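You operate a simulated robot arm through the tools that you are given. There is no shell and no other tool. Be economical: measure what you need, move in short steps, check, and stop when the job is done.

Carry out the task below with a simulated two-armed robot. There is one attempt and no reset: what you move stays moved.

Task
Change the winder's cone to brown and set the dial to FAST.
Fine: free the thread first; the old cone goes on its peg in the rack; then hold the new thread.

It is judged by the outcome, as a careful person would: the job done as asked, and still so three seconds after it is handed in. It fails if anything else is knocked over, pushed out of place, dropped, spilled or broken.

Robot
Two 6-joint arms with two-finger grippers on one trunk, on a base that drives. Base frame: it is fixed to the floor where the robot stands at the start and does not move with it; the origin is under the middle of the robot, x ahead of it, y to its left, z up; the surface under the hand at the start is at about z = 784. Readings come in mm, degrees, newtons and seconds.
The left shoulder is at the start at [70, 148, 1454], the right one opposite. With the tool pointing down near the work surface each hand reaches from about 300 to 580 mm from the robot's upright axis, wherever it stands, measured 20 degrees to its own side. Places, roughly: back peg of the cone rack [600, 0, 800]; bench winder [500, -200, 800]; cone peg of the bench winder [500, -100, 800]; speed dial of the winder [500, -300, 800]; thread switch of the winder [400, -100, 800]. Payload 2.45 kg a hand.
The tool frame of a hand sits at the grasp point between the pads (the TCP): z along the fingers, y along the line on which they close. The tips reach 30 mm beyond it. The gripper opens to 106 mm. The gripper's body begins 79 mm behind the TCP.
Orientation is told as [roll, pitch, yaw] about the base's x, y, z axes, in that order, counted from this pose: with the fingers straight down and closing along the base's y, the tool's x points along the base's -x, its y along +y and its z along -z.

Tools
- The arms move only by the tool send_rows. It takes "left_series", "right_series" or both (then of equal length, played together; a hand with none holds still); each is a list of rows, each a list of 7 numbers: the shift along the tool's x, y, z in units of 40 mm (1.0 is 40 mm), then the turn, a rotation vector about the tool's x, y, z in units of 5 degrees (1.0 is 5 degrees), then the finger opening in mm, from 0 to 106. In form: [[x, y, z, wx, wy, wz, jaw], ...]. A call has 1 to 20 rows; each row shifts and turns the commanded pose from where the row before left it, along the tool's axes as they then stand. A call with a number of a shift or a turn outside -1 to 1 is refused whole. A row lasts 0.2 s, in which the tool goes at most 50 mm and 8.6 degrees; a call with a longer step from one row to the next is refused whole, and so is a gripper value outside its range. A pose out of reach is approached as far as the arm can. The call stops where the force on the tool passes 40 N (or 10 N more than at its start, if that is more) or the arm is blocked; 0.2 s more then pass. The fingers move at their own pace (about 72 mm/s each) and stop on an object; they squeeze with about 25 N. The grip force told is the motor's: it shows also when the fingers shut on nothing. Time passes only in rows, and 0.2 s behind the last, so rows that do not move let the fingers close. It gives the time, the measured TCP pose, the force on the tool (base axes), the opening and the grip force at its end, in the units of the frame above (readings bear some noise), with the torque about the TCP (base axes, N m) and any sound that the robot's microphone picked up, and new pictures: "show" is both (left out), scene, wrist or none (wrist: the cameras of the hands that moved).
- Cameras (640 x 400 px; columns grow to the right, rows downward): "scene" is now at [109.7, -21.8, 1658.7]; the picture's right is [-0.29, -0.96, 0.00], its down [-0.85, 0.26, -0.47] and it looks along [0.45, -0.14, -0.89] (base axes); focal length 294 px, centre (320, 200). "left" rides on the left gripper at [76, 2, -106] in its tool frame; the picture's right is [-0.02, 1.00, 0.00], its down [-0.78, -0.02, -0.62] and it looks along [-0.62, -0.01, 0.78] (tool axes); focal length 247 px, centre (320, 200). "right" rides on the right gripper at [76, -2, -106] in its tool frame; the picture's right is [0.02, 1.00, 0.00], its down [-0.78, 0.02, -0.62] and it looks along [-0.62, 0.01, 0.78] (tool axes); focal length 247 px, centre (320, 200). There is no depth. A picture from a camera that has moved, and an enlarged one, comes with that camera's place and axes in the base frame and with its lens. The place of the scene camera against the robot may be out by one fixed shift of up to 18 mm in any direction.
- raise_lower(by): slides the trunk up (or, below 0, down) by that many mm; the arms and the scene camera ride with it, the base frame stays. It gives what a move gives, with no picture.
- roll_base(legs): drives the robot by 1 to 6 legs, each [ahead, left, turn to the left] in mm, mm and degrees, along the robot's own axes; the way and the turn of a leg run together, so that a leg with both is an arc; at most 1500 mm and 180 degrees a leg. The arms and the cameras ride along, it lands a little off, and it stops where it bumps. It gives what a move gives, and a new picture of the scene camera.
- turn_head(pan, tilt): turns the head with the scene camera to pan (to the left, within 86 degrees either way) and tilt (down, from -29 to 69), counted from straight ahead of the robot. It gives what a move gives, and a new picture of the scene camera.
- close_up(camera, box): a new picture of the part [left, top, right, bottom] of that camera's present view, enlarged. No time passes.
- finish_job(): hands the job in; it is judged then, once.

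Work in short steps. Places have to be worked out from the pictures, the camera data and where the tool is seen: move nearer, look again, correct. Check each grasp and each placing, and mend what went wrong. You have 120 turns and 260 pictures in all, those below and enlarged ones among them. Open the grippers and draw the arms clear of the work before you hand the job in, unless the task says otherwise; then end with one line.

The tools are called after "Request:" by a JSON object that holds its "method" and its "body". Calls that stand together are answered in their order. send_rows: Moves the arms, as the interface text tells. Its arguments: {"type":"object","properties":{"left_series":{"type":"array","items":{"type":"array","items":{"type":"number"}}},"right_series":{"type":"array","items":{"type":"array","items":{"type":"number"}}},"show":{"type":"string","enum":["both","scene","wrist","none"]}},"required":[]} The other tools are called the same way: raise_lower (by) slides the trunk up or down; roll_base (legs) drives the base; turn_head (pan, tilt) turns the head that bears the scene camera; close_up (camera, box) takes an enlarged picture of a part of a camera's view; finish_job () hands the job in.

At the start:

```text
clock: 0.0
left_position: [594.3, 108.7, 1162.6]
left_orientation: [-0.1, 0.0, 0.1]
left_wrist_force: [-0.2, 0.0, 0.5]
left_ft_torque: [0.0, -0.05, 0.0]
left_gripper_width: 106.0
left_finger_force: 0.1
right_position: [411.5, -254.7, 999.9]
right_orientation: [-0.1, 0.0, 0.0]
right_wrist_force: [0.6, 0.0, 1.0]
right_ft_torque: [0.02, 0.0, 0.0]
right_gripper_width: 106.1
right_finger_force: 0.0
trunk travel left (down, up): [-927.0, 13.0]
robot x, y, heading: [-1.6, 1.1, -0.1]
head pan, tilt: [-16.9, 62.3]
```

scene: 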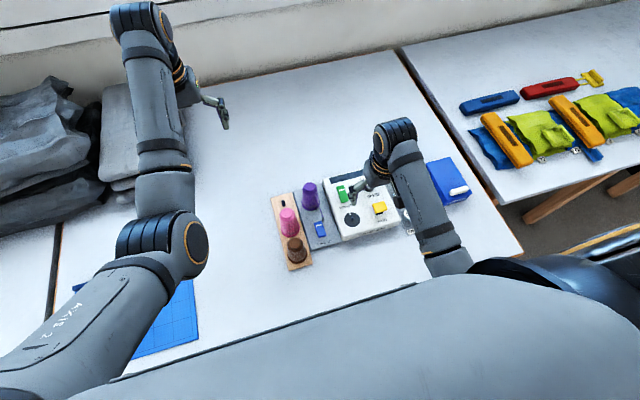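
right: 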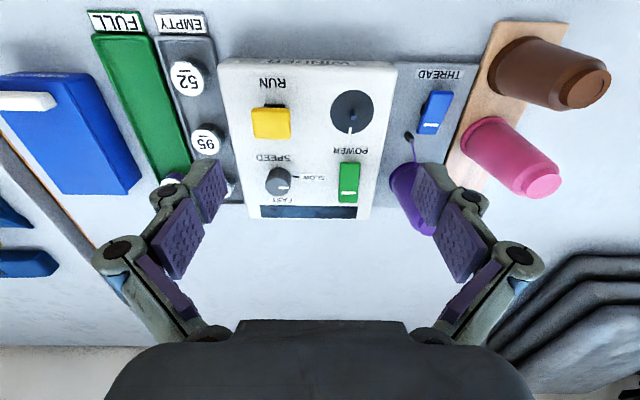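
left: 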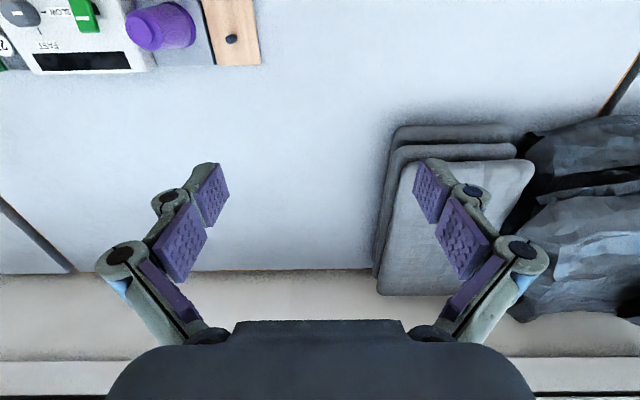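

I see the winder with a purple cone mounted, the rack with pink and brown cones and an empty back peg. I take enlarged views first.

Request:
{"method": "close_up", "body": {"camera": "right", "box": [220, 40, 460, 230]}}

Request:
{"method": "close_up", "body": {"camera": "scene", "box": [260, 150, 420, 280]}}

```text
2.11 times, centred on (340, 135) of right
camera zoom: at [336.2, -256.7, 1107.1], right [-0.02, 1.0, 0.0], down [0.78, 0.02, 0.62], along [0.62, 0.01, -0.78], focal length 520 px, centre (278, 337)
```

zoom: 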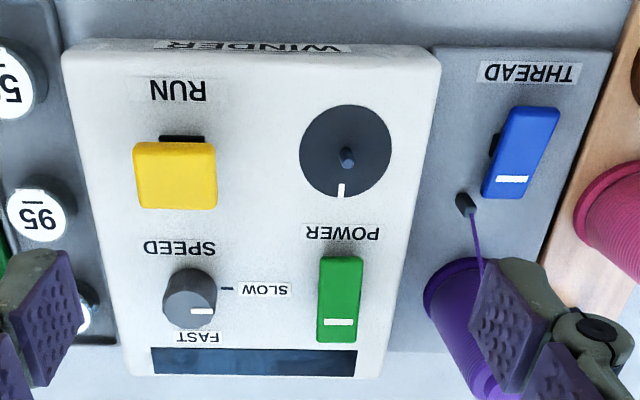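

```text
3.08 times, centred on (340, 215) of scene
camera zoom: at [109.7, -21.8, 1658.7], right [-0.29, -0.96, 0.0], down [-0.85, 0.26, -0.47], along [0.45, -0.14, -0.89], focal length 905 px, centre (258, 154)
```

zoom: 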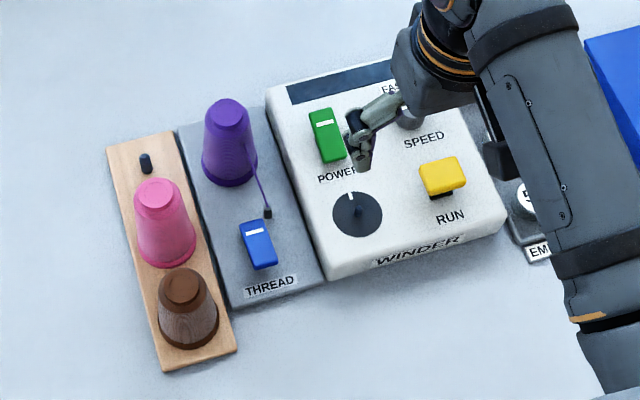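

The dial pointer and thread switch need a better look. I shift the right hand back 80 mm and left 80 mm to see past the fingers.

Request:
{"method": "send_rows", "body": {"right_series": [[0.8, 0.5, 0, 0, 0, 0, 60], [0.8, 0.5, 0, 0, 0, 0, 60], [0.4, 0.5, 0, 0, 0, 0, 60], [0, 0.5, 0, 0, 0, 0, 60]], "show": "both"}}

Request:
{"method": "close_up", "body": {"camera": "right", "box": [120, 130, 320, 255]}}

Request:
{"method": "close_up", "body": {"camera": "right", "box": [280, 80, 480, 205]}}

```text
clock: 1.0
left_position: [594.4, 109.0, 1162.3]
left_orientation: [0.0, -0.1, 0.0]
left_wrist_force: [0.1, 0.0, 0.4]
left_ft_torque: [-0.04, 0.01, 0.02]
left_gripper_width: 106.0
left_finger_force: 0.0
right_position: [333.5, -198.1, 997.9]
right_orientation: [-3.7, 0.1, 1.1]
right_wrist_force: [0.2, 0.4, 0.0]
right_ft_torque: [-0.02, -0.03, 0.0]
right_gripper_width: 60.0
right_finger_force: 0.2
trunk travel left (down, up): [-927.0, 13.0]
robot x, y, heading: [0.4, -2.5, -0.1]
head pan, tilt: [-16.9, 62.3]
camera scene: at [110.2, -20.8, 1658.6], right [-0.29, -0.96, 0.0], down [-0.85, 0.26, -0.46], along [0.44, -0.14, -0.89], focal length 294 px, centre (320, 200)
camera right: at [257.2, -195.2, 1104.9], right [-0.04, 1.0, -0.07], down [0.78, 0.07, 0.62], along [0.62, -0.03, -0.78], focal length 247 px, centre (320, 200)
```

scene: 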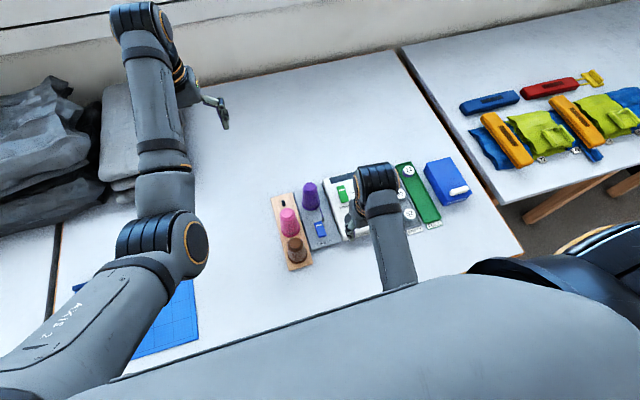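
right: 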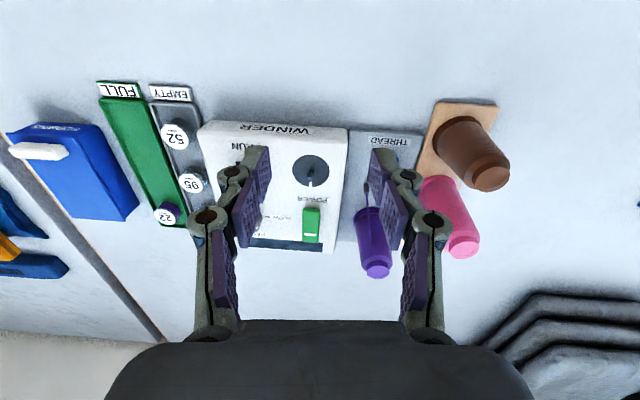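

```text
3.20 times, centred on (220, 192) of right
camera zoom: at [257.2, -195.2, 1104.9], right [-0.04, 1.0, -0.07], down [0.78, 0.07, 0.62], along [0.62, -0.03, -0.78], focal length 790 px, centre (640, 224)
```

zoom: 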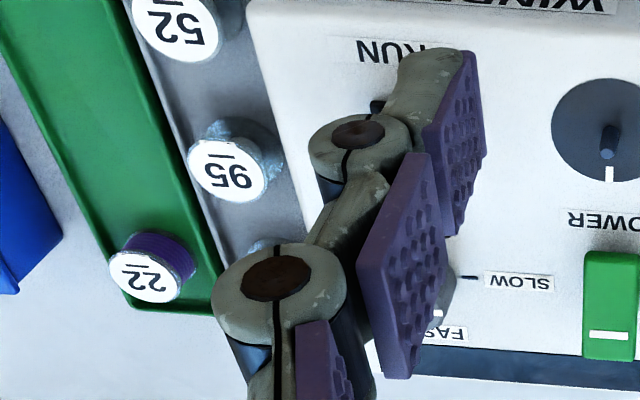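

```text
3.20 times, centred on (380, 142) of right
camera zoom: at [257.2, -195.2, 1104.9], right [-0.04, 1.0, -0.07], down [0.78, 0.07, 0.62], along [0.62, -0.03, -0.78], focal length 790 px, centre (128, 384)
```

zoom: 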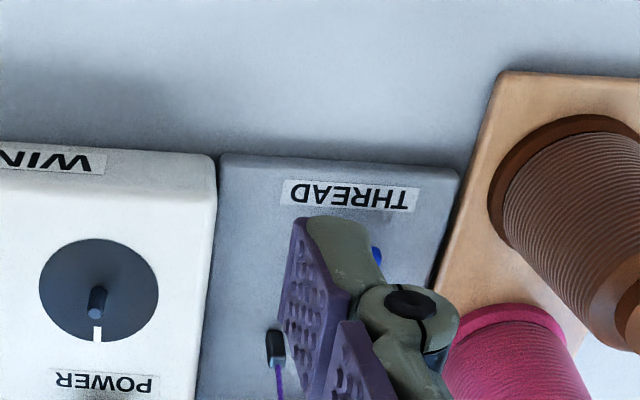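

The wheel mark hasn't moved, so the winder is not running. The hand was at its inner reach; I move it above the thread switch with fingers closed, which also clears the view of the dial.

Request:
{"method": "send_rows", "body": {"right_series": [[-0.8, 0.4, 0, 0, 0, 0, 0], [-0.8, 0.4, 0, 0, 0, 0, 0], [-0.6, 0.4, 0.3, 0, 0, 0, 0], [0, 0.2, 0.5, 0, 0, 0, 0], [0, 0, 0, 0, 0, 0, 0]], "show": "both"}}

Request:
{"method": "close_up", "body": {"camera": "scene", "box": [320, 160, 420, 240]}}

Request:
{"method": "close_up", "body": {"camera": "right", "box": [40, 60, 240, 185]}}

```text
clock: 1.7
left_position: [597.0, 109.5, 1161.3]
left_orientation: [0.0, 0.0, 0.0]
left_wrist_force: [0.9, 0.4, -0.3]
left_ft_torque: [-0.04, 0.02, 0.02]
left_gripper_width: 106.3
left_finger_force: 0.1
right_position: [394.2, -200.9, 982.8]
right_orientation: [-8.2, 1.0, 0.7]
right_wrist_force: [0.1, -0.3, 0.3]
right_ft_torque: [0.03, -0.02, 0.03]
right_gripper_width: 0.0
right_finger_force: 24.3
trunk travel left (down, up): [-927.0, 13.0]
robot x, y, heading: [-0.3, 1.5, 0.0]
head pan, tilt: [-16.9, 62.3]
stopped in row 3 (right hand): the arm was blocked; the commanded pose is now the measured one
camera scene: at [111.7, -21.8, 1658.5], right [-0.29, -0.96, 0.0], down [-0.85, 0.26, -0.46], along [0.44, -0.14, -0.89], focal length 294 px, centre (320, 200)
camera right: at [320.3, -188.4, 1091.0], right [-0.03, 0.99, -0.14], down [0.79, 0.11, 0.6], along [0.61, -0.09, -0.79], focal length 247 px, centre (320, 200)
```

scene: 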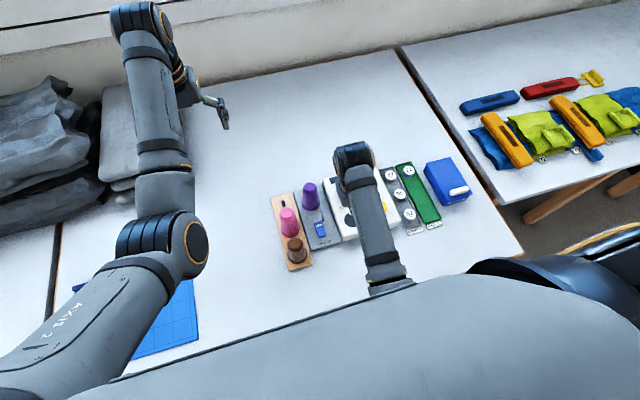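
right: 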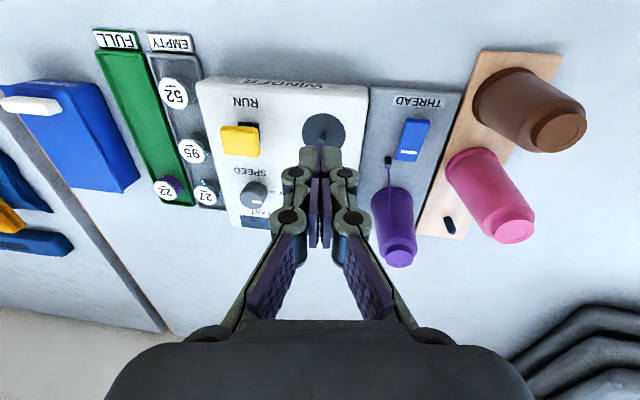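

```text
5.00 times, centred on (370, 200) of scene
camera zoom: at [111.7, -21.8, 1658.5], right [-0.29, -0.96, 0.0], down [-0.85, 0.26, -0.46], along [0.44, -0.14, -0.89], focal length 1470 px, centre (70, 200)
```

zoom: 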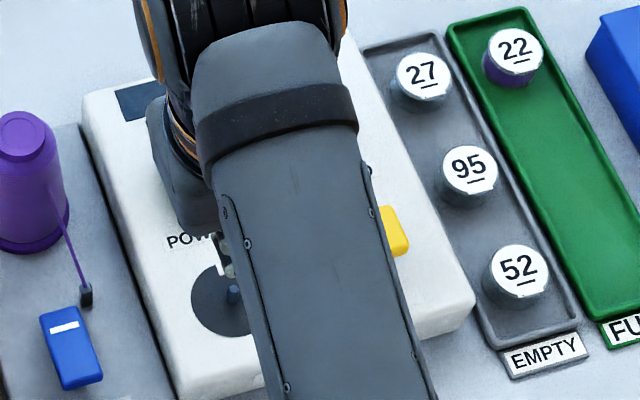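

```text
3.20 times, centred on (140, 122) of right
camera zoom: at [320.3, -188.4, 1091.0], right [-0.03, 0.99, -0.14], down [0.79, 0.11, 0.6], along [0.61, -0.09, -0.79], focal length 790 px, centre (896, 448)
```

zoom: 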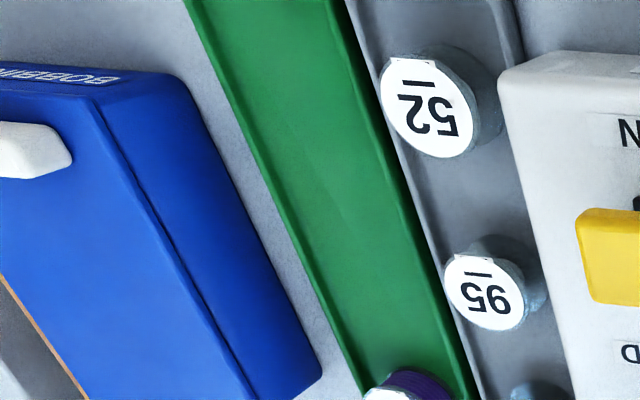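

The arm got stuck near its inner limit with the hand rolled 8°. I straighten it while moving forward, away from the limit.

Request:
{"method": "send_rows", "body": {"right_series": [[-0.5, 0, 0, -0.8, -0.2, 0, 0], [-0.5, 0, 0, -0.84, 0, 0, 0], [0, 0, 0.5, 0, 0, 0, 0], [0, 0, 0, 0, 0, 0, 0]], "show": "wrist"}}

Request:
{"method": "close_up", "body": {"camera": "right", "box": [220, 130, 330, 230]}}

```text
clock: 2.7
left_position: [595.0, 107.4, 1163.2]
left_orientation: [0.0, -0.2, 0.0]
left_wrist_force: [0.0, 0.4, -0.2]
left_ft_torque: [0.0, -0.03, -0.02]
left_gripper_width: 105.9
left_finger_force: 0.0
right_position: [432.6, -199.7, 964.1]
right_orientation: [0.2, -0.1, 0.7]
right_wrist_force: [0.2, 1.1, 0.1]
right_ft_torque: [0.01, 0.01, -0.01]
right_gripper_width: 0.0
right_finger_force: 25.4
trunk travel left (down, up): [-927.0, 13.0]
robot x, y, heading: [-2.4, 0.6, 0.1]
head pan, tilt: [-16.9, 62.3]
camera right: at [357.2, -201.8, 1070.3], right [-0.03, 1.0, 0.0], down [0.78, 0.03, 0.62], along [0.62, 0.02, -0.78], focal length 247 px, centre (320, 200)
```

right: 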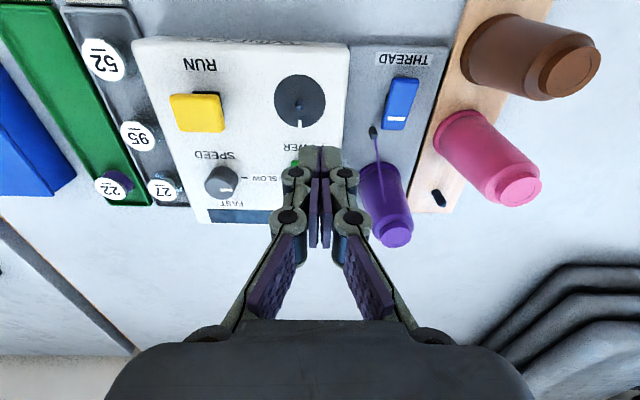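

```text
4.00 times, centred on (275, 180) of right
camera zoom: at [357.2, -201.8, 1070.3], right [-0.03, 1.0, 0.0], down [0.78, 0.03, 0.62], along [0.62, 0.02, -0.78], focal length 988 px, centre (500, 280)
```

zoom: 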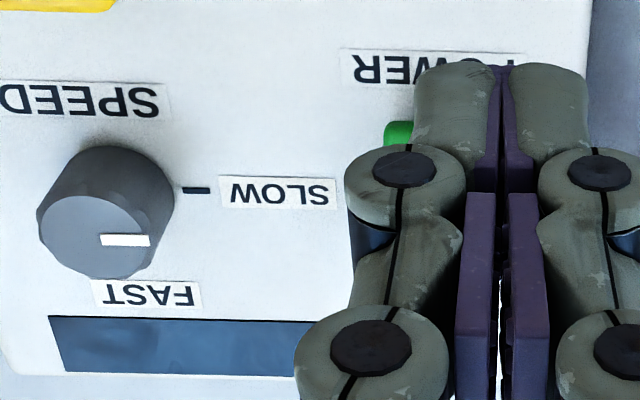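

Pointer is at SLOW (towards +y); FAST is at +x, so a 90° clockwise turn. Now I look closely at the thread rocker and the other controls.

Request:
{"method": "close_up", "body": {"camera": "right", "box": [340, 40, 460, 220]}}

Request:
{"method": "close_up", "body": {"camera": "scene", "box": [265, 170, 365, 275]}}

```text
2.22 times, centred on (400, 130) of right
camera zoom: at [357.2, -201.8, 1070.3], right [-0.03, 1.0, 0.0], down [0.78, 0.03, 0.62], along [0.62, 0.02, -0.78], focal length 549 px, centre (142, 356)
```

zoom: 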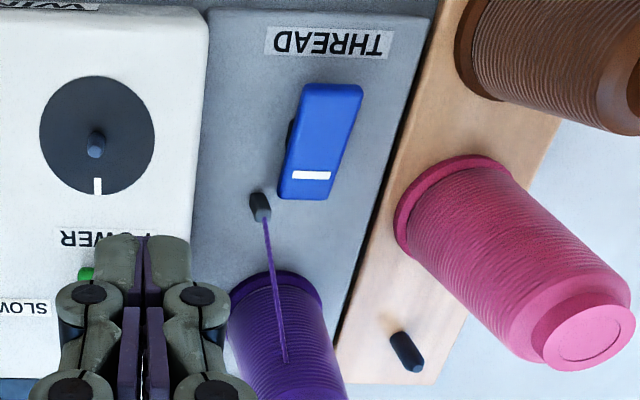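

```text
3.81 times, centred on (315, 222) of scene
camera zoom: at [109.2, -21.5, 1658.7], right [-0.29, -0.96, 0.0], down [-0.85, 0.26, -0.47], along [0.45, -0.14, -0.89], focal length 1120 px, centre (339, 114)
```

zoom: 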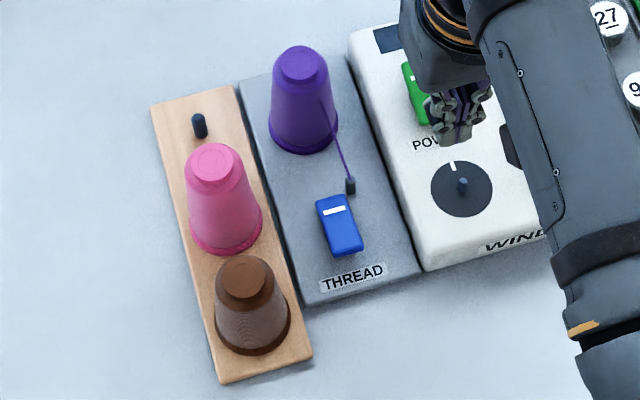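

The rocker's unmarked (robot-side) end looks raised, at about (418, -113). I bring the closed fingers above it, first sideways at height.

Request:
{"method": "send_rows", "body": {"right_series": [[0, 0.8, 0, 0, 0, 0, 0], [0.1, 0.8, 0, 0, 0, 0, 0], [0.25, 0.57, 0.2, 0, 0, 0, 0], [0, 0, 0.4, 0, 0, 0, 0], [0, 0, 0, 0, 0, 0, 0]], "show": "both"}}

```text
clock: 3.6
left_position: [594.8, 107.1, 1161.2]
left_orientation: [-0.1, -0.1, -0.2]
left_wrist_force: [-0.3, 0.1, -0.2]
left_ft_torque: [0.03, 0.04, -0.02]
left_gripper_width: 105.8
left_finger_force: 0.1
right_position: [425.3, -188.6, 944.1]
right_orientation: [-8.4, -0.7, 0.8]
right_wrist_force: [-0.2, 0.1, -0.6]
right_ft_torque: [-0.01, 0.01, 0.01]
right_gripper_width: 0.0
right_finger_force: 25.0
trunk travel left (down, up): [-927.0, 13.0]
robot x, y, heading: [2.8, -3.4, -0.1]
head pan, tilt: [-16.9, 62.3]
stopped in row 4 (right hand): the arm was blocked; the commanded pose is now the measured one
camera scene: at [109.5, -22.8, 1658.7], right [-0.29, -0.96, 0.0], down [-0.85, 0.26, -0.47], along [0.45, -0.14, -0.89], focal length 294 px, centre (320, 200)
camera right: at [348.4, -176.4, 1050.6], right [-0.03, 0.99, -0.15], down [0.77, 0.12, 0.62], along [0.63, -0.09, -0.77], focal length 247 px, centre (320, 200)
```

scene: 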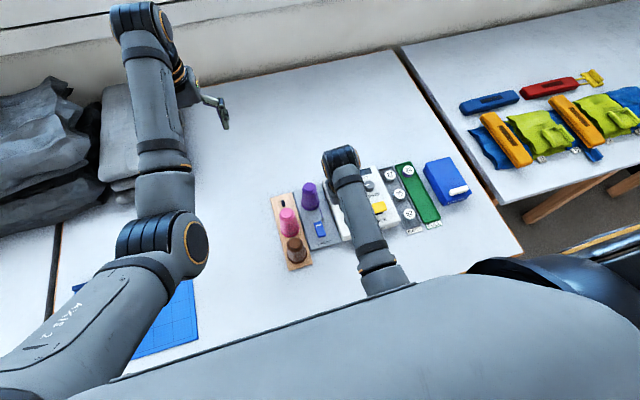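
right: 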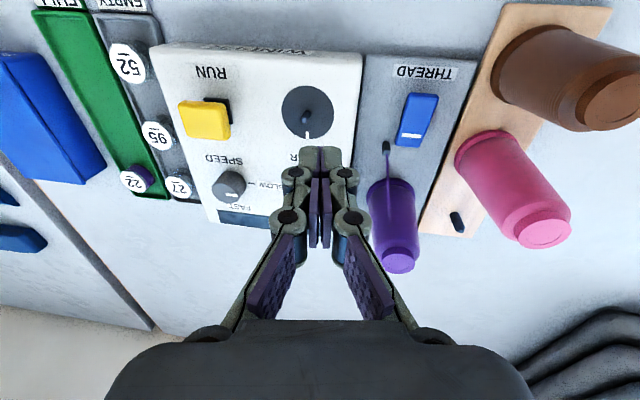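

The right hand cannot reach further left than about y = -190 from this stance. I straighten and lift it, then turn the base 25° left so that the rack, cone peg and switch fall in its range.

Request:
{"method": "send_rows", "body": {"right_series": [[0, -0.4, -0.7, -0.8, 0.1, 0, 0], [0, -0.4, -0.8, -0.88, 0, 0, 0], [0, 0, 0, 0, 0, 0, 0]], "show": "none"}}

Request:
{"method": "roll_base", "body": {"legs": [[0, 0, 25]]}}

```text
clock: 4.4
left_position: [594.1, 109.4, 1162.5]
left_orientation: [0.0, -0.1, 0.0]
left_wrist_force: [-0.1, 0.4, -0.1]
left_ft_torque: [-0.05, -0.03, 0.0]
left_gripper_width: 105.8
left_finger_force: 0.1
right_position: [424.9, -211.1, 1009.5]
right_orientation: [0.2, -0.2, 0.8]
right_wrist_force: [0.0, 0.2, 0.4]
right_ft_torque: [0.0, -0.01, 0.0]
right_gripper_width: 0.1
right_finger_force: 24.7
trunk travel left (down, up): [-927.0, 13.0]
robot x, y, heading: [1.4, 0.7, -0.1]
head pan, tilt: [-16.9, 62.3]
```

```text
clock: 6.1
left_position: [492.5, 350.6, 1161.8]
left_orientation: [0.1, -0.1, 25.3]
left_wrist_force: [-0.8, -0.4, -0.9]
left_ft_torque: [0.03, 0.02, -0.03]
left_gripper_width: 106.1
left_finger_force: 0.0
right_position: [475.1, -10.8, 1010.5]
right_orientation: [0.3, -0.2, 26.0]
right_wrist_force: [0.4, 0.0, 0.0]
right_ft_torque: [0.0, 0.0, -0.02]
right_gripper_width: 0.0
right_finger_force: 24.9
trunk travel left (down, up): [-927.0, 13.0]
robot x, y, heading: [-0.5, 1.6, 25.1]
head pan, tilt: [-16.9, 62.3]
camera scene: at [107.3, 26.2, 1658.7], right [0.14, -0.99, 0.0], down [-0.88, -0.13, -0.47], along [0.46, 0.07, -0.89], focal length 294 px, centre (320, 200)
```

scene: 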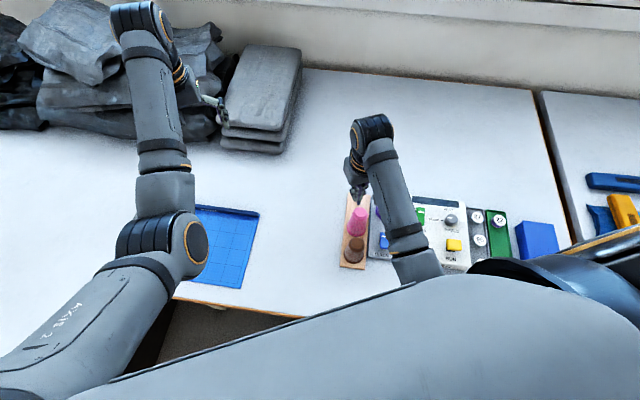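

The turn went well. Now I move over the raised end of the thread rocker at about (418, -113), still at height.

Request:
{"method": "send_rows", "body": {"right_series": [[0.8, -0.55, 0, 0, 0, 0, 0], [0.8, -0.55, 0, 0, 0, 0, 0], [0.8, -0.57, 0, 0, 0, 0, 0], [0, 0, 0.9, 0, 0, 0, 0], [0, 0, 0.9, 0, 0, 0, 0], [0, 0, 0, 0, 0, 0, 0]], "show": "both"}}

```text
clock: 7.5
left_position: [491.9, 350.3, 1162.8]
left_orientation: [0.0, -0.1, 25.2]
left_wrist_force: [0.7, 0.2, 0.2]
left_ft_torque: [-0.02, -0.04, -0.02]
left_gripper_width: 105.9
left_finger_force: 0.1
right_position: [417.2, -114.2, 936.6]
right_orientation: [0.2, -0.2, 26.0]
right_wrist_force: [-0.6, 0.3, -1.1]
right_ft_torque: [0.01, -0.03, 0.0]
right_gripper_width: 0.0
right_finger_force: 25.0
trunk travel left (down, up): [-927.0, 13.0]
robot x, y, heading: [-0.9, 2.2, 25.4]
head pan, tilt: [-16.9, 62.3]
camera scene: at [106.8, 26.1, 1658.7], right [0.14, -0.99, 0.0], down [-0.88, -0.13, -0.47], along [0.46, 0.07, -0.89], focal length 294 px, centre (320, 200)
camera right: at [349.8, -149.8, 1043.0], right [-0.46, 0.89, 0.0], down [0.7, 0.36, 0.62], along [0.55, 0.29, -0.78], focal length 247 px, centre (320, 200)
```

scene: 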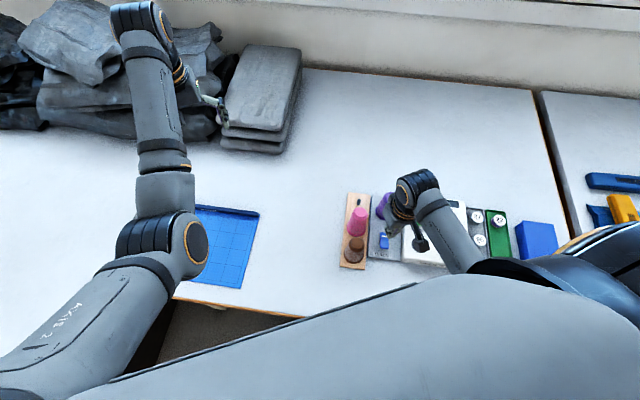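
right: 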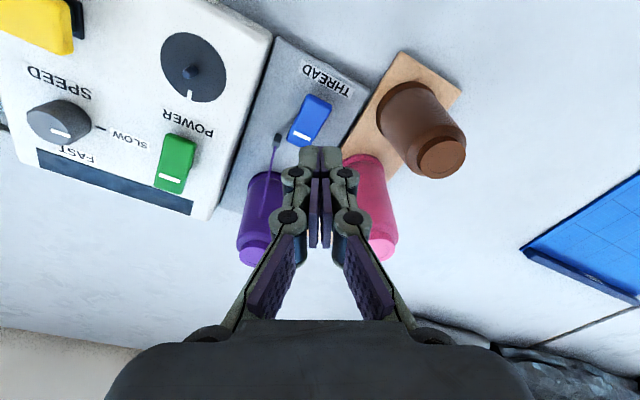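

The rocker spans x≈408–455 at y≈-117. I descend to just above its raised end.

Request:
{"method": "send_rows", "body": {"right_series": [[0.12, -0.03, 0.7, 0, 0, 0, 0], [0, 0, 0.7, 0, 0, 0, 0], [0, 0, 0.2, 0, 0, 0, 0], [0, 0, 0, 0, 0, 0, 0]], "show": "wrist"}}

Request:
{"method": "close_up", "body": {"camera": "right", "box": [240, 80, 400, 220]}}

Request:
{"method": "close_up", "body": {"camera": "scene", "box": [335, 180, 455, 270]}}

```text
clock: 8.5
left_position: [491.8, 351.2, 1161.7]
left_orientation: [0.0, -0.1, 25.2]
left_wrist_force: [-0.1, -0.3, -0.9]
left_ft_torque: [0.01, -0.03, -0.01]
left_gripper_width: 105.6
left_finger_force: 0.0
right_position: [414.8, -116.7, 873.0]
right_orientation: [0.2, -0.1, 26.0]
right_wrist_force: [0.3, -0.5, -0.2]
right_ft_torque: [-0.01, 0.03, -0.05]
right_gripper_width: 0.0
right_finger_force: 24.5
trunk travel left (down, up): [-927.0, 13.0]
robot x, y, heading: [0.9, -2.7, 24.9]
head pan, tilt: [-16.9, 62.3]
camera right: at [346.4, -151.5, 979.9], right [-0.46, 0.89, 0.0], down [0.7, 0.36, 0.62], along [0.55, 0.29, -0.78], focal length 247 px, centre (320, 200)
```

right: 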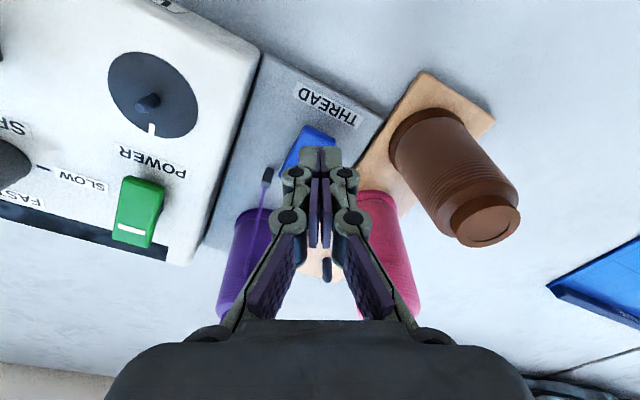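

```text
2.86 times, centred on (320, 150) of right
camera zoom: at [346.4, -151.5, 979.9], right [-0.46, 0.89, 0.0], down [0.7, 0.36, 0.62], along [0.55, 0.29, -0.78], focal length 706 px, centre (320, 343)
```

zoom: 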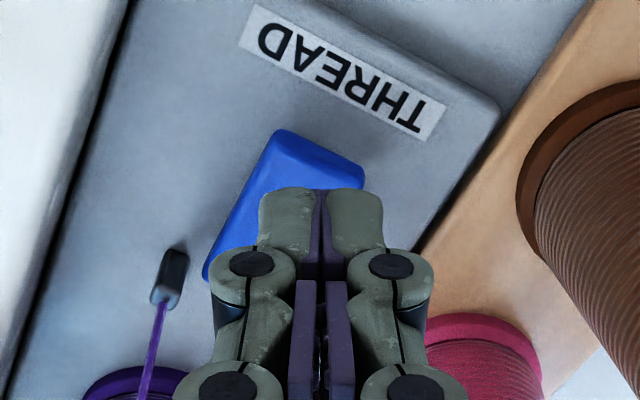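

```text
4.44 times, centred on (395, 225) of scene
camera zoom: at [106.7, 27.2, 1658.7], right [0.14, -0.99, 0.0], down [-0.88, -0.13, -0.47], along [0.46, 0.07, -0.89], focal length 1307 px, centre (-13, 89)
```

zoom: 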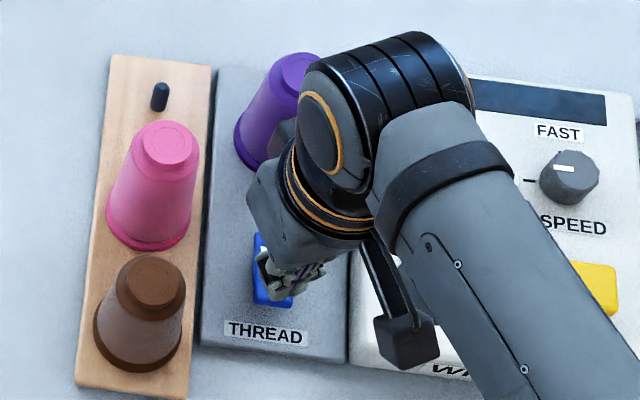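

The tips are above the raised end with z≈843. I press down in small steps until contact force.

Request:
{"method": "send_rows", "body": {"right_series": [[0, 0, 0.4, 0, 0, 0, 0], [0, 0, 0.2, 0, 0, 0, 0], [0, 0, 0.15, 0, 0, 0, 0], [0, 0, 0.12, 0, 0, 0, 0], [0, 0, 0.1, 0, 0, 0, 0]], "show": "wrist"}}

```text
clock: 9.7
left_position: [488.2, 350.8, 1165.4]
left_orientation: [0.0, -0.3, 25.1]
left_wrist_force: [0.3, -0.4, -0.6]
left_ft_torque: [-0.03, 0.03, -0.02]
left_gripper_width: 106.1
left_finger_force: 0.0
right_position: [413.8, -115.2, 838.1]
right_orientation: [0.0, -0.7, 26.2]
right_wrist_force: [-3.4, -5.7, 39.3]
right_ft_torque: [-0.19, -0.46, -0.1]
right_gripper_width: 0.0
right_finger_force: 28.7
trunk travel left (down, up): [-927.0, 13.0]
robot x, y, heading: [-1.9, -1.9, 25.2]
head pan, tilt: [-16.9, 62.3]
camera right: at [345.2, -150.5, 944.3], right [-0.46, 0.89, 0.0], down [0.69, 0.36, 0.63], along [0.56, 0.29, -0.78], focal length 247 px, centre (320, 200)
```

right: 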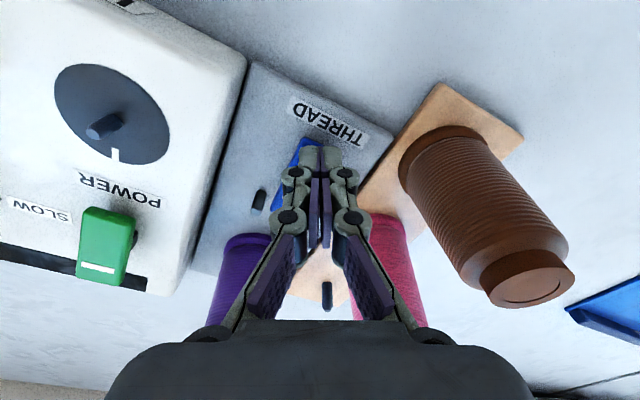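

The switch took 39 N and the thread no longer shows at the guide. I lift off and verify.

Request:
{"method": "send_rows", "body": {"right_series": [[0, 0, -0.8, 0, 0, 0, 0], [0, 0, -1, 0, 0, 0, 0], [0, 0, -1, 0, 0, 0, 60], [0, 0, 0, 0, 0, 0, 80]], "show": "wrist"}}

Request:
{"method": "close_up", "body": {"camera": "right", "box": [220, 50, 380, 250]}}

```text
clock: 10.7
left_position: [492.4, 351.5, 1161.6]
left_orientation: [0.0, -0.1, 25.3]
left_wrist_force: [-0.4, -0.4, 0.6]
left_ft_torque: [0.01, -0.01, 0.0]
left_gripper_width: 106.1
left_finger_force: 0.0
right_position: [414.3, -116.1, 944.1]
right_orientation: [0.2, -0.2, 26.0]
right_wrist_force: [0.4, -0.1, -0.6]
right_ft_torque: [0.0, 0.01, 0.05]
right_gripper_width: 72.1
right_finger_force: 0.0
trunk travel left (down, up): [-927.0, 13.0]
robot x, y, heading: [0.3, -1.0, 25.1]
head pan, tilt: [-16.9, 62.3]
camera right: at [346.6, -152.5, 1052.4], right [-0.46, 0.89, 0.0], down [0.7, 0.36, 0.62], along [0.55, 0.29, -0.78], focal length 247 px, centre (320, 200)
```

right: 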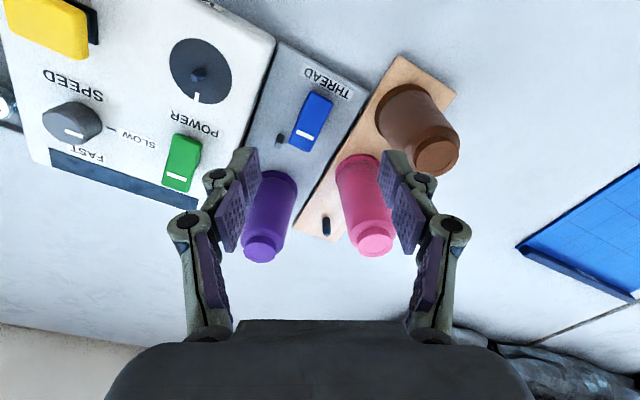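

```text
2.00 times, centred on (300, 150) of right
camera zoom: at [346.6, -152.5, 1052.4], right [-0.46, 0.89, 0.0], down [0.7, 0.36, 0.62], along [0.55, 0.29, -0.78], focal length 494 px, centre (360, 300)
```

zoom: 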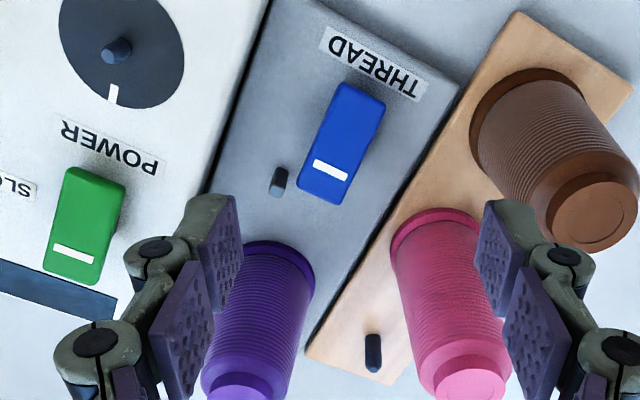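

The thread is free. Purple cone's axis works out at about (538, -119) with its top at z≈892. I move over it with the jaws at 85 mm.

Request:
{"method": "send_rows", "body": {"right_series": [[0, 0, -0.5, 0, 0, 0, 85], [-0.9, -0.47, 0, 0, 0, 0, 85], [-0.9, -0.47, 0, 0, 0, 0, 85], [-0.9, -0.47, 0, 0, 0, 0, 85], [0, 0, 0, 0, 0, 0, 85], [0, 0, 0, 0, 0, 0, 85]], "show": "both"}}

Request:
{"method": "close_up", "body": {"camera": "scene", "box": [335, 170, 455, 270]}}

```text
clock: 12.1
left_position: [491.5, 352.2, 1162.8]
left_orientation: [0.0, -0.1, 25.2]
left_wrist_force: [-0.3, -0.3, -0.4]
left_ft_torque: [-0.01, -0.02, -0.01]
left_gripper_width: 105.8
left_finger_force: 0.1
right_position: [534.4, -119.0, 967.2]
right_orientation: [0.2, -0.2, 26.0]
right_wrist_force: [0.9, -0.5, 0.1]
right_ft_torque: [-0.04, 0.0, -0.06]
right_gripper_width: 84.8
right_finger_force: 0.1
trunk travel left (down, up): [-927.0, 13.0]
robot x, y, heading: [-2.9, -4.6, 25.5]
head pan, tilt: [-16.9, 62.3]
camera scene: at [106.6, 27.2, 1658.7], right [0.14, -0.99, 0.0], down [-0.88, -0.13, -0.47], along [0.46, 0.07, -0.89], focal length 294 px, centre (320, 200)
camera right: at [467.4, -153.7, 1073.6], right [-0.46, 0.89, 0.0], down [0.7, 0.36, 0.62], along [0.55, 0.29, -0.78], focal length 247 px, centre (320, 200)
```

scene: 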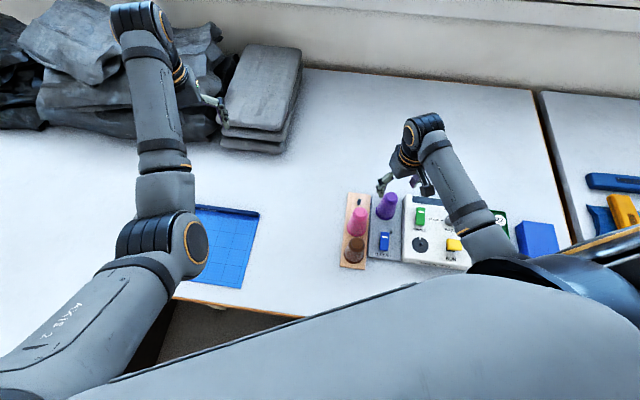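
right: 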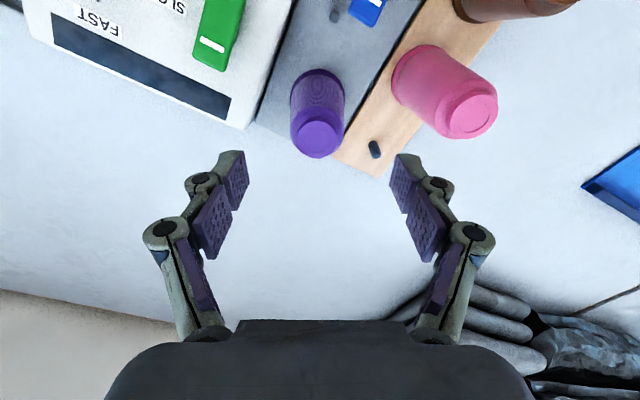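

```text
4.00 times, centred on (395, 220) of scene
camera zoom: at [106.6, 27.2, 1658.7], right [0.14, -0.99, 0.0], down [-0.88, -0.13, -0.47], along [0.46, 0.07, -0.89], focal length 1176 px, centre (20, 120)
```

zoom: 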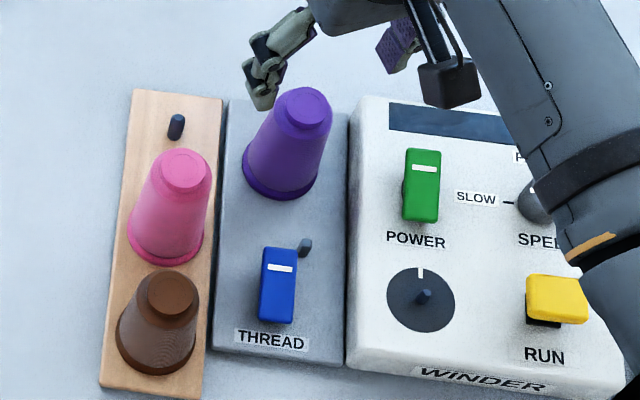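

Refined cone axis ≈ (538, -118). I descend around it to TCP z≈850.

Request:
{"method": "send_rows", "body": {"right_series": [[-0.08, 0, 0.8, 0, 0, 0, 85], [0, 0, 0.8, 0, 0, 0, 85], [0, 0, 0.7, 0, 0, 0, 85], [0, 0, 0.6, 0, 0, 0, 85], [0, 0, 0, 0, 0, 0, 85]], "show": "both"}}

```text
clock: 13.3
left_position: [491.7, 350.6, 1162.9]
left_orientation: [0.0, 0.0, 25.2]
left_wrist_force: [0.0, -0.2, 0.1]
left_ft_torque: [0.01, 0.02, 0.03]
left_gripper_width: 106.1
left_finger_force: 0.0
right_position: [537.3, -115.2, 850.4]
right_orientation: [0.1, -0.3, 26.0]
right_wrist_force: [-0.4, 0.4, 0.6]
right_ft_torque: [-0.03, 0.02, -0.01]
right_gripper_width: 84.9
right_finger_force: 0.0
trunk travel left (down, up): [-927.0, 13.0]
robot x, y, heading: [-2.2, -0.3, 25.0]
head pan, tilt: [-16.9, 62.3]
camera scene: at [106.9, 27.2, 1658.7], right [0.14, -0.99, 0.0], down [-0.88, -0.13, -0.47], along [0.46, 0.07, -0.89], focal length 294 px, centre (320, 200)
camera right: at [469.1, -151.7, 957.1], right [-0.46, 0.89, 0.0], down [0.7, 0.36, 0.62], along [0.55, 0.29, -0.78], focal length 247 px, centre (320, 200)
```

scene: 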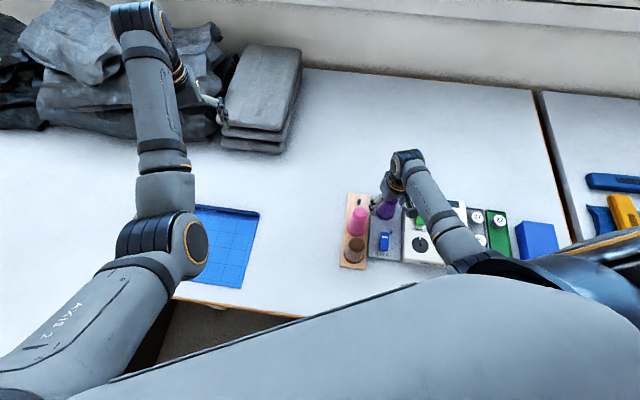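
right: 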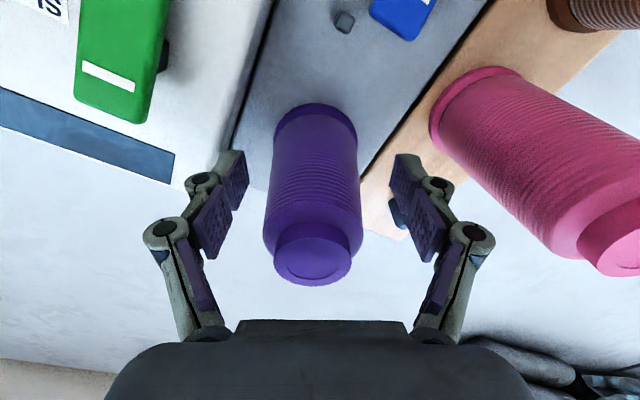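

Cone is centred between the pads to within a few mm. A small correction, then I close.

Request:
{"method": "send_rows", "body": {"right_series": [[0.08, -0.06, 0, 0, 0, 0, 85], [0, 0, 0, 0, 0, 0, 30], [0, 0, 0, 0, 0, 0, 30], [0, 0, 0, 0, 0, 0, 30], [0, 0, 0, 0, 0, 0, 30]], "show": "wrist"}}

```text
clock: 14.5
left_position: [491.2, 352.5, 1162.5]
left_orientation: [0.1, -0.1, 25.2]
left_wrist_force: [0.8, 0.6, 0.2]
left_ft_torque: [0.01, -0.03, 0.01]
left_gripper_width: 105.9
left_finger_force: 0.0
right_position: [536.0, -120.8, 850.5]
right_orientation: [0.2, -0.2, 26.1]
right_wrist_force: [1.4, -1.2, 2.6]
right_ft_torque: [-0.07, -0.02, 0.03]
right_gripper_width: 53.4
right_finger_force: 24.9
trunk travel left (down, up): [-927.0, 13.0]
robot x, y, heading: [2.0, -6.4, 25.1]
head pan, tilt: [-16.9, 62.3]
camera right: at [468.1, -155.6, 957.3], right [-0.46, 0.89, 0.0], down [0.7, 0.36, 0.62], along [0.55, 0.29, -0.78], focal length 247 px, centre (320, 200)
```

right: 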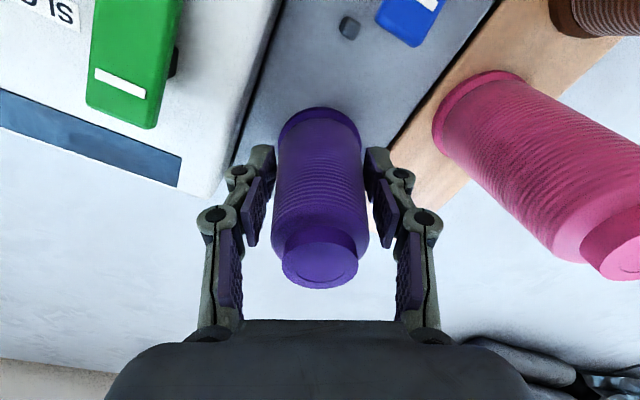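

Firm grip (53 mm, 25 N). I lift straight up 100 mm.

Request:
{"method": "send_rows", "body": {"right_series": [[0, 0, -0.2, 0, 0, 0, 30], [0, 0, -0.4, 0, 0, 0, 30], [0, 0, -0.6, 0, 0, 0, 30], [0, 0, -0.6, 0, 0, 0, 30], [0, 0, -0.7, 0, 0, 0, 30], [0, 0, 0, 0, 0, 0, 30]], "show": "both"}}

Request:
{"method": "close_up", "body": {"camera": "scene", "box": [335, 170, 455, 270]}}

```text
clock: 15.9
left_position: [492.2, 352.0, 1163.7]
left_orientation: [0.0, -0.1, 25.2]
left_wrist_force: [0.8, 0.3, -0.1]
left_ft_torque: [-0.02, 0.03, -0.01]
left_gripper_width: 106.4
left_finger_force: 0.0
right_position: [536.8, -119.0, 950.1]
right_orientation: [0.2, -0.2, 26.0]
right_wrist_force: [0.3, -0.3, -1.3]
right_ft_torque: [-0.01, 0.01, -0.02]
right_gripper_width: 53.1
right_finger_force: 25.0
trunk travel left (down, up): [-927.0, 13.0]
robot x, y, heading: [-2.2, 0.8, 25.4]
head pan, tilt: [-16.9, 62.3]
camera scene: at [107.4, 27.2, 1658.6], right [0.14, -0.99, 0.0], down [-0.88, -0.13, -0.46], along [0.46, 0.07, -0.89], focal length 294 px, centre (320, 200)
camera right: at [469.2, -154.9, 1056.8], right [-0.46, 0.89, 0.0], down [0.7, 0.36, 0.62], along [0.55, 0.29, -0.78], focal length 247 px, centre (320, 200)
```

scene: 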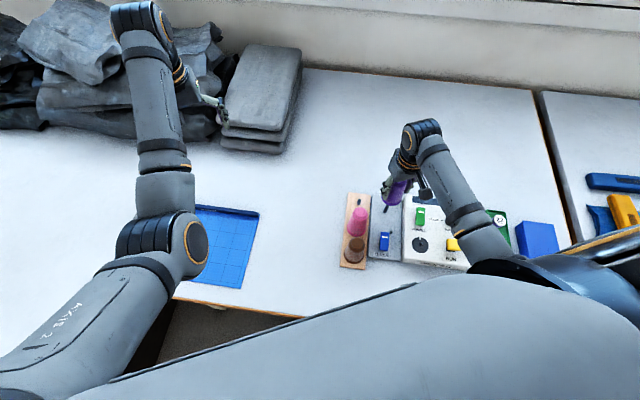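
right: 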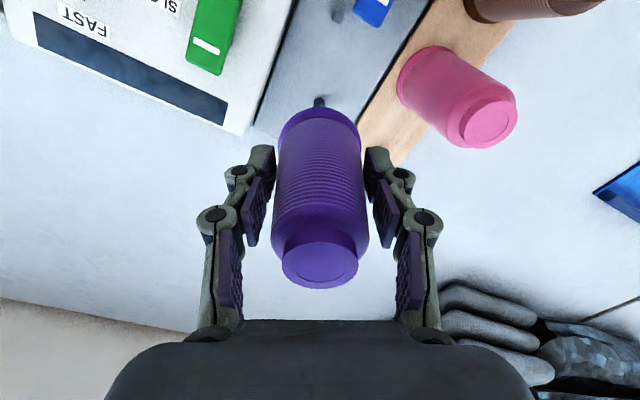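

```text
4.00 times, centred on (395, 220) of scene
camera zoom: at [107.4, 27.2, 1658.6], right [0.14, -0.99, 0.0], down [-0.88, -0.13, -0.46], along [0.46, 0.07, -0.89], focal length 1176 px, centre (20, 120)
```

zoom: 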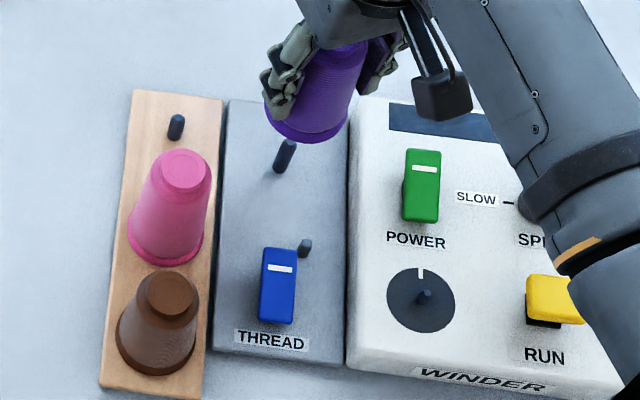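

Cone is held upright and clear. Comparing both pegs in the scene view with the known TCP, the back peg is at about (557, -34). I move over it; it should then appear where the winder peg appears now in the wrist view (319, 102).

Request:
{"method": "send_rows", "body": {"right_series": [[-0.45, 0.55, -0.2, 0, 0, 0, 30], [-0.45, 0.55, 0, 0, 0, 0, 30], [-0.486, 0.575, 0.2, 0, 0, 0, 30], [0, 0, 0, 0, 0, 0, 30], [0, 0, 0, 0, 0, 0, 30]], "show": "both"}}

Request:
{"method": "close_up", "body": {"camera": "scene", "box": [335, 170, 455, 270]}}

Request:
{"method": "close_up", "body": {"camera": "right", "box": [260, 60, 380, 135]}}

```text
clock: 17.1
left_position: [491.5, 350.9, 1162.4]
left_orientation: [0.0, -0.1, 25.3]
left_wrist_force: [-0.2, -0.1, -0.9]
left_ft_torque: [0.01, 0.01, 0.01]
left_gripper_width: 106.0
left_finger_force: 0.0
right_position: [558.2, -36.3, 948.1]
right_orientation: [0.2, -0.2, 26.0]
right_wrist_force: [-0.6, 0.6, -1.1]
right_ft_torque: [0.0, -0.01, -0.02]
right_gripper_width: 53.2
right_finger_force: 25.0
trunk travel left (down, up): [-927.0, 13.0]
robot x, y, heading: [0.3, -1.4, 25.2]
head pan, tilt: [-16.9, 62.3]
camera scene: at [107.1, 26.9, 1658.7], right [0.14, -0.99, 0.0], down [-0.88, -0.13, -0.47], along [0.46, 0.07, -0.89], focal length 294 px, centre (320, 200)
camera right: at [490.2, -71.3, 1056.1], right [-0.46, 0.89, 0.0], down [0.7, 0.36, 0.62], along [0.55, 0.29, -0.78], focal length 247 px, centre (320, 200)
```

scene: 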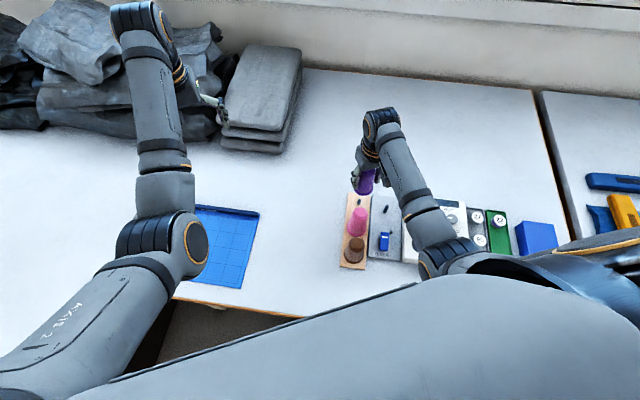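
right: 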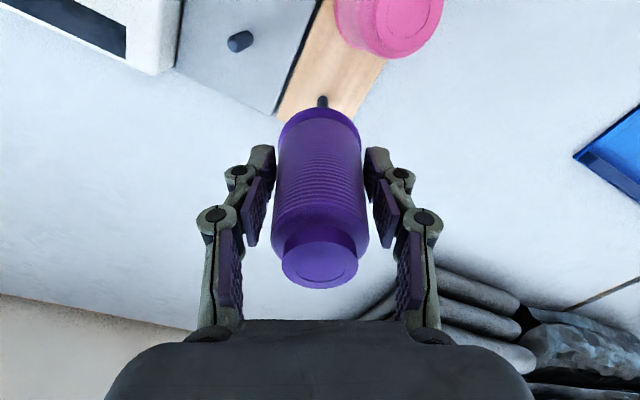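

```text
4.00 times, centred on (395, 220) of scene
camera zoom: at [107.1, 26.9, 1658.7], right [0.14, -0.99, 0.0], down [-0.88, -0.13, -0.47], along [0.46, 0.07, -0.89], focal length 1176 px, centre (20, 120)
```

zoom: 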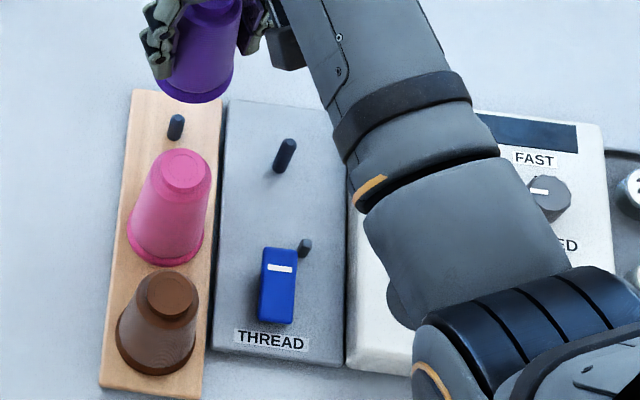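

```text
5.33 times, centred on (320, 98) of right
camera zoom: at [490.2, -71.3, 1056.1], right [-0.46, 0.89, 0.0], down [0.7, 0.36, 0.62], along [0.55, 0.29, -0.78], focal length 1317 px, centre (320, 747)
```

zoom: 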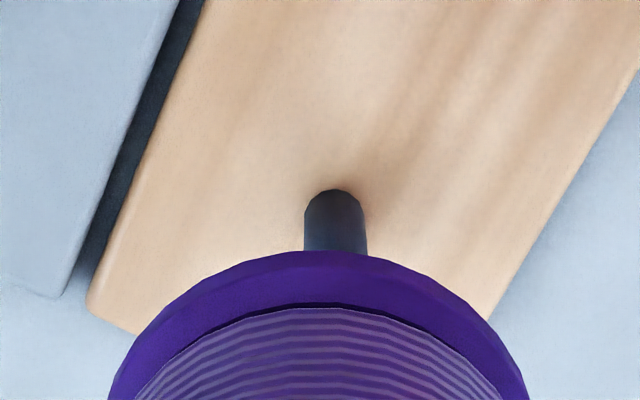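

The peg appears about 3 mm to the right of the cone's axis (tool +y) and nearly right otherwise. I correct and go down to just above the peg top.

Request:
{"method": "send_rows", "body": {"right_series": [[0.03, 0.07, 0, 0, 0, 0, 30], [0, 0, 0.6, 0, 0, 0, 30], [0, 0, 0.6, 0, 0, 0, 30], [0, 0, 0, 0, 0, 0, 30], [0, 0, 0, 0, 0, 0, 30]], "show": "wrist"}}

Request:
{"method": "close_up", "body": {"camera": "right", "box": [260, 60, 380, 135]}}

Request:
{"method": "close_up", "body": {"camera": "scene", "box": [335, 165, 395, 215]}}

```text
clock: 18.3
left_position: [491.0, 351.1, 1162.9]
left_orientation: [-0.1, 0.0, 25.2]
left_wrist_force: [-0.2, -0.3, 0.7]
left_ft_torque: [0.0, 0.0, 0.0]
left_gripper_width: 106.1
left_finger_force: 0.1
right_position: [555.0, -35.9, 902.0]
right_orientation: [0.2, -0.2, 26.0]
right_wrist_force: [-0.5, -0.6, -1.6]
right_ft_torque: [0.01, 0.02, 0.0]
right_gripper_width: 53.2
right_finger_force: 25.0
trunk travel left (down, up): [-927.0, 13.0]
robot x, y, heading: [-1.4, 0.2, 25.2]
head pan, tilt: [-16.9, 62.3]
camera right: at [486.9, -70.7, 1008.7], right [-0.46, 0.89, 0.0], down [0.7, 0.36, 0.62], along [0.55, 0.29, -0.78], focal length 247 px, centre (320, 200)
```

right: 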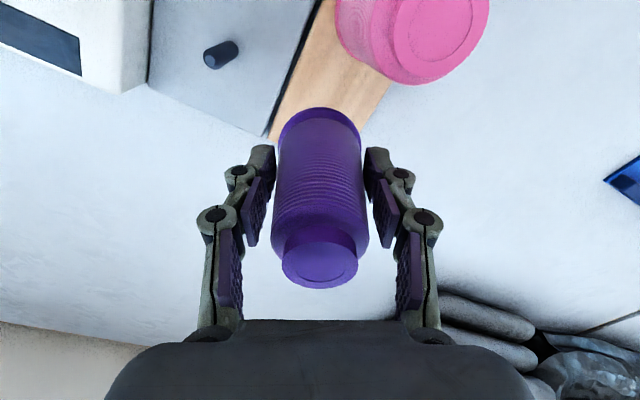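

```text
5.33 times, centred on (320, 98) of right
camera zoom: at [486.9, -70.7, 1008.7], right [-0.46, 0.89, 0.0], down [0.7, 0.36, 0.62], along [0.55, 0.29, -0.78], focal length 1317 px, centre (320, 747)
```

zoom: 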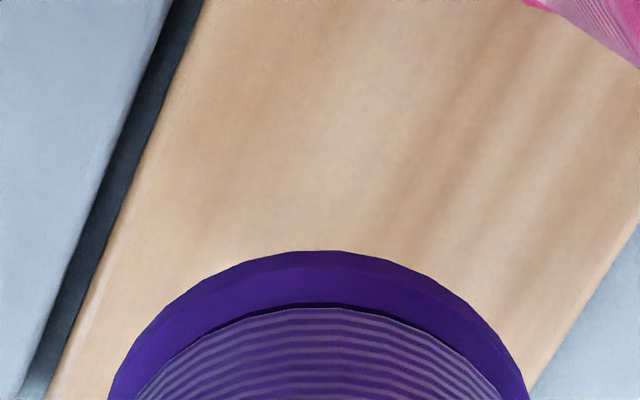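

```text
8.00 times, centred on (365, 190) of scene
camera zoom: at [107.1, 27.1, 1658.7], right [0.14, -0.99, 0.0], down [-0.88, -0.13, -0.47], along [0.46, 0.07, -0.89], focal length 2352 px, centre (-40, 280)
```

zoom: 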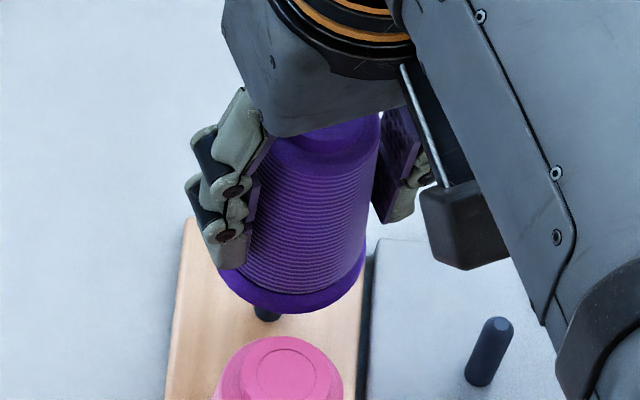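

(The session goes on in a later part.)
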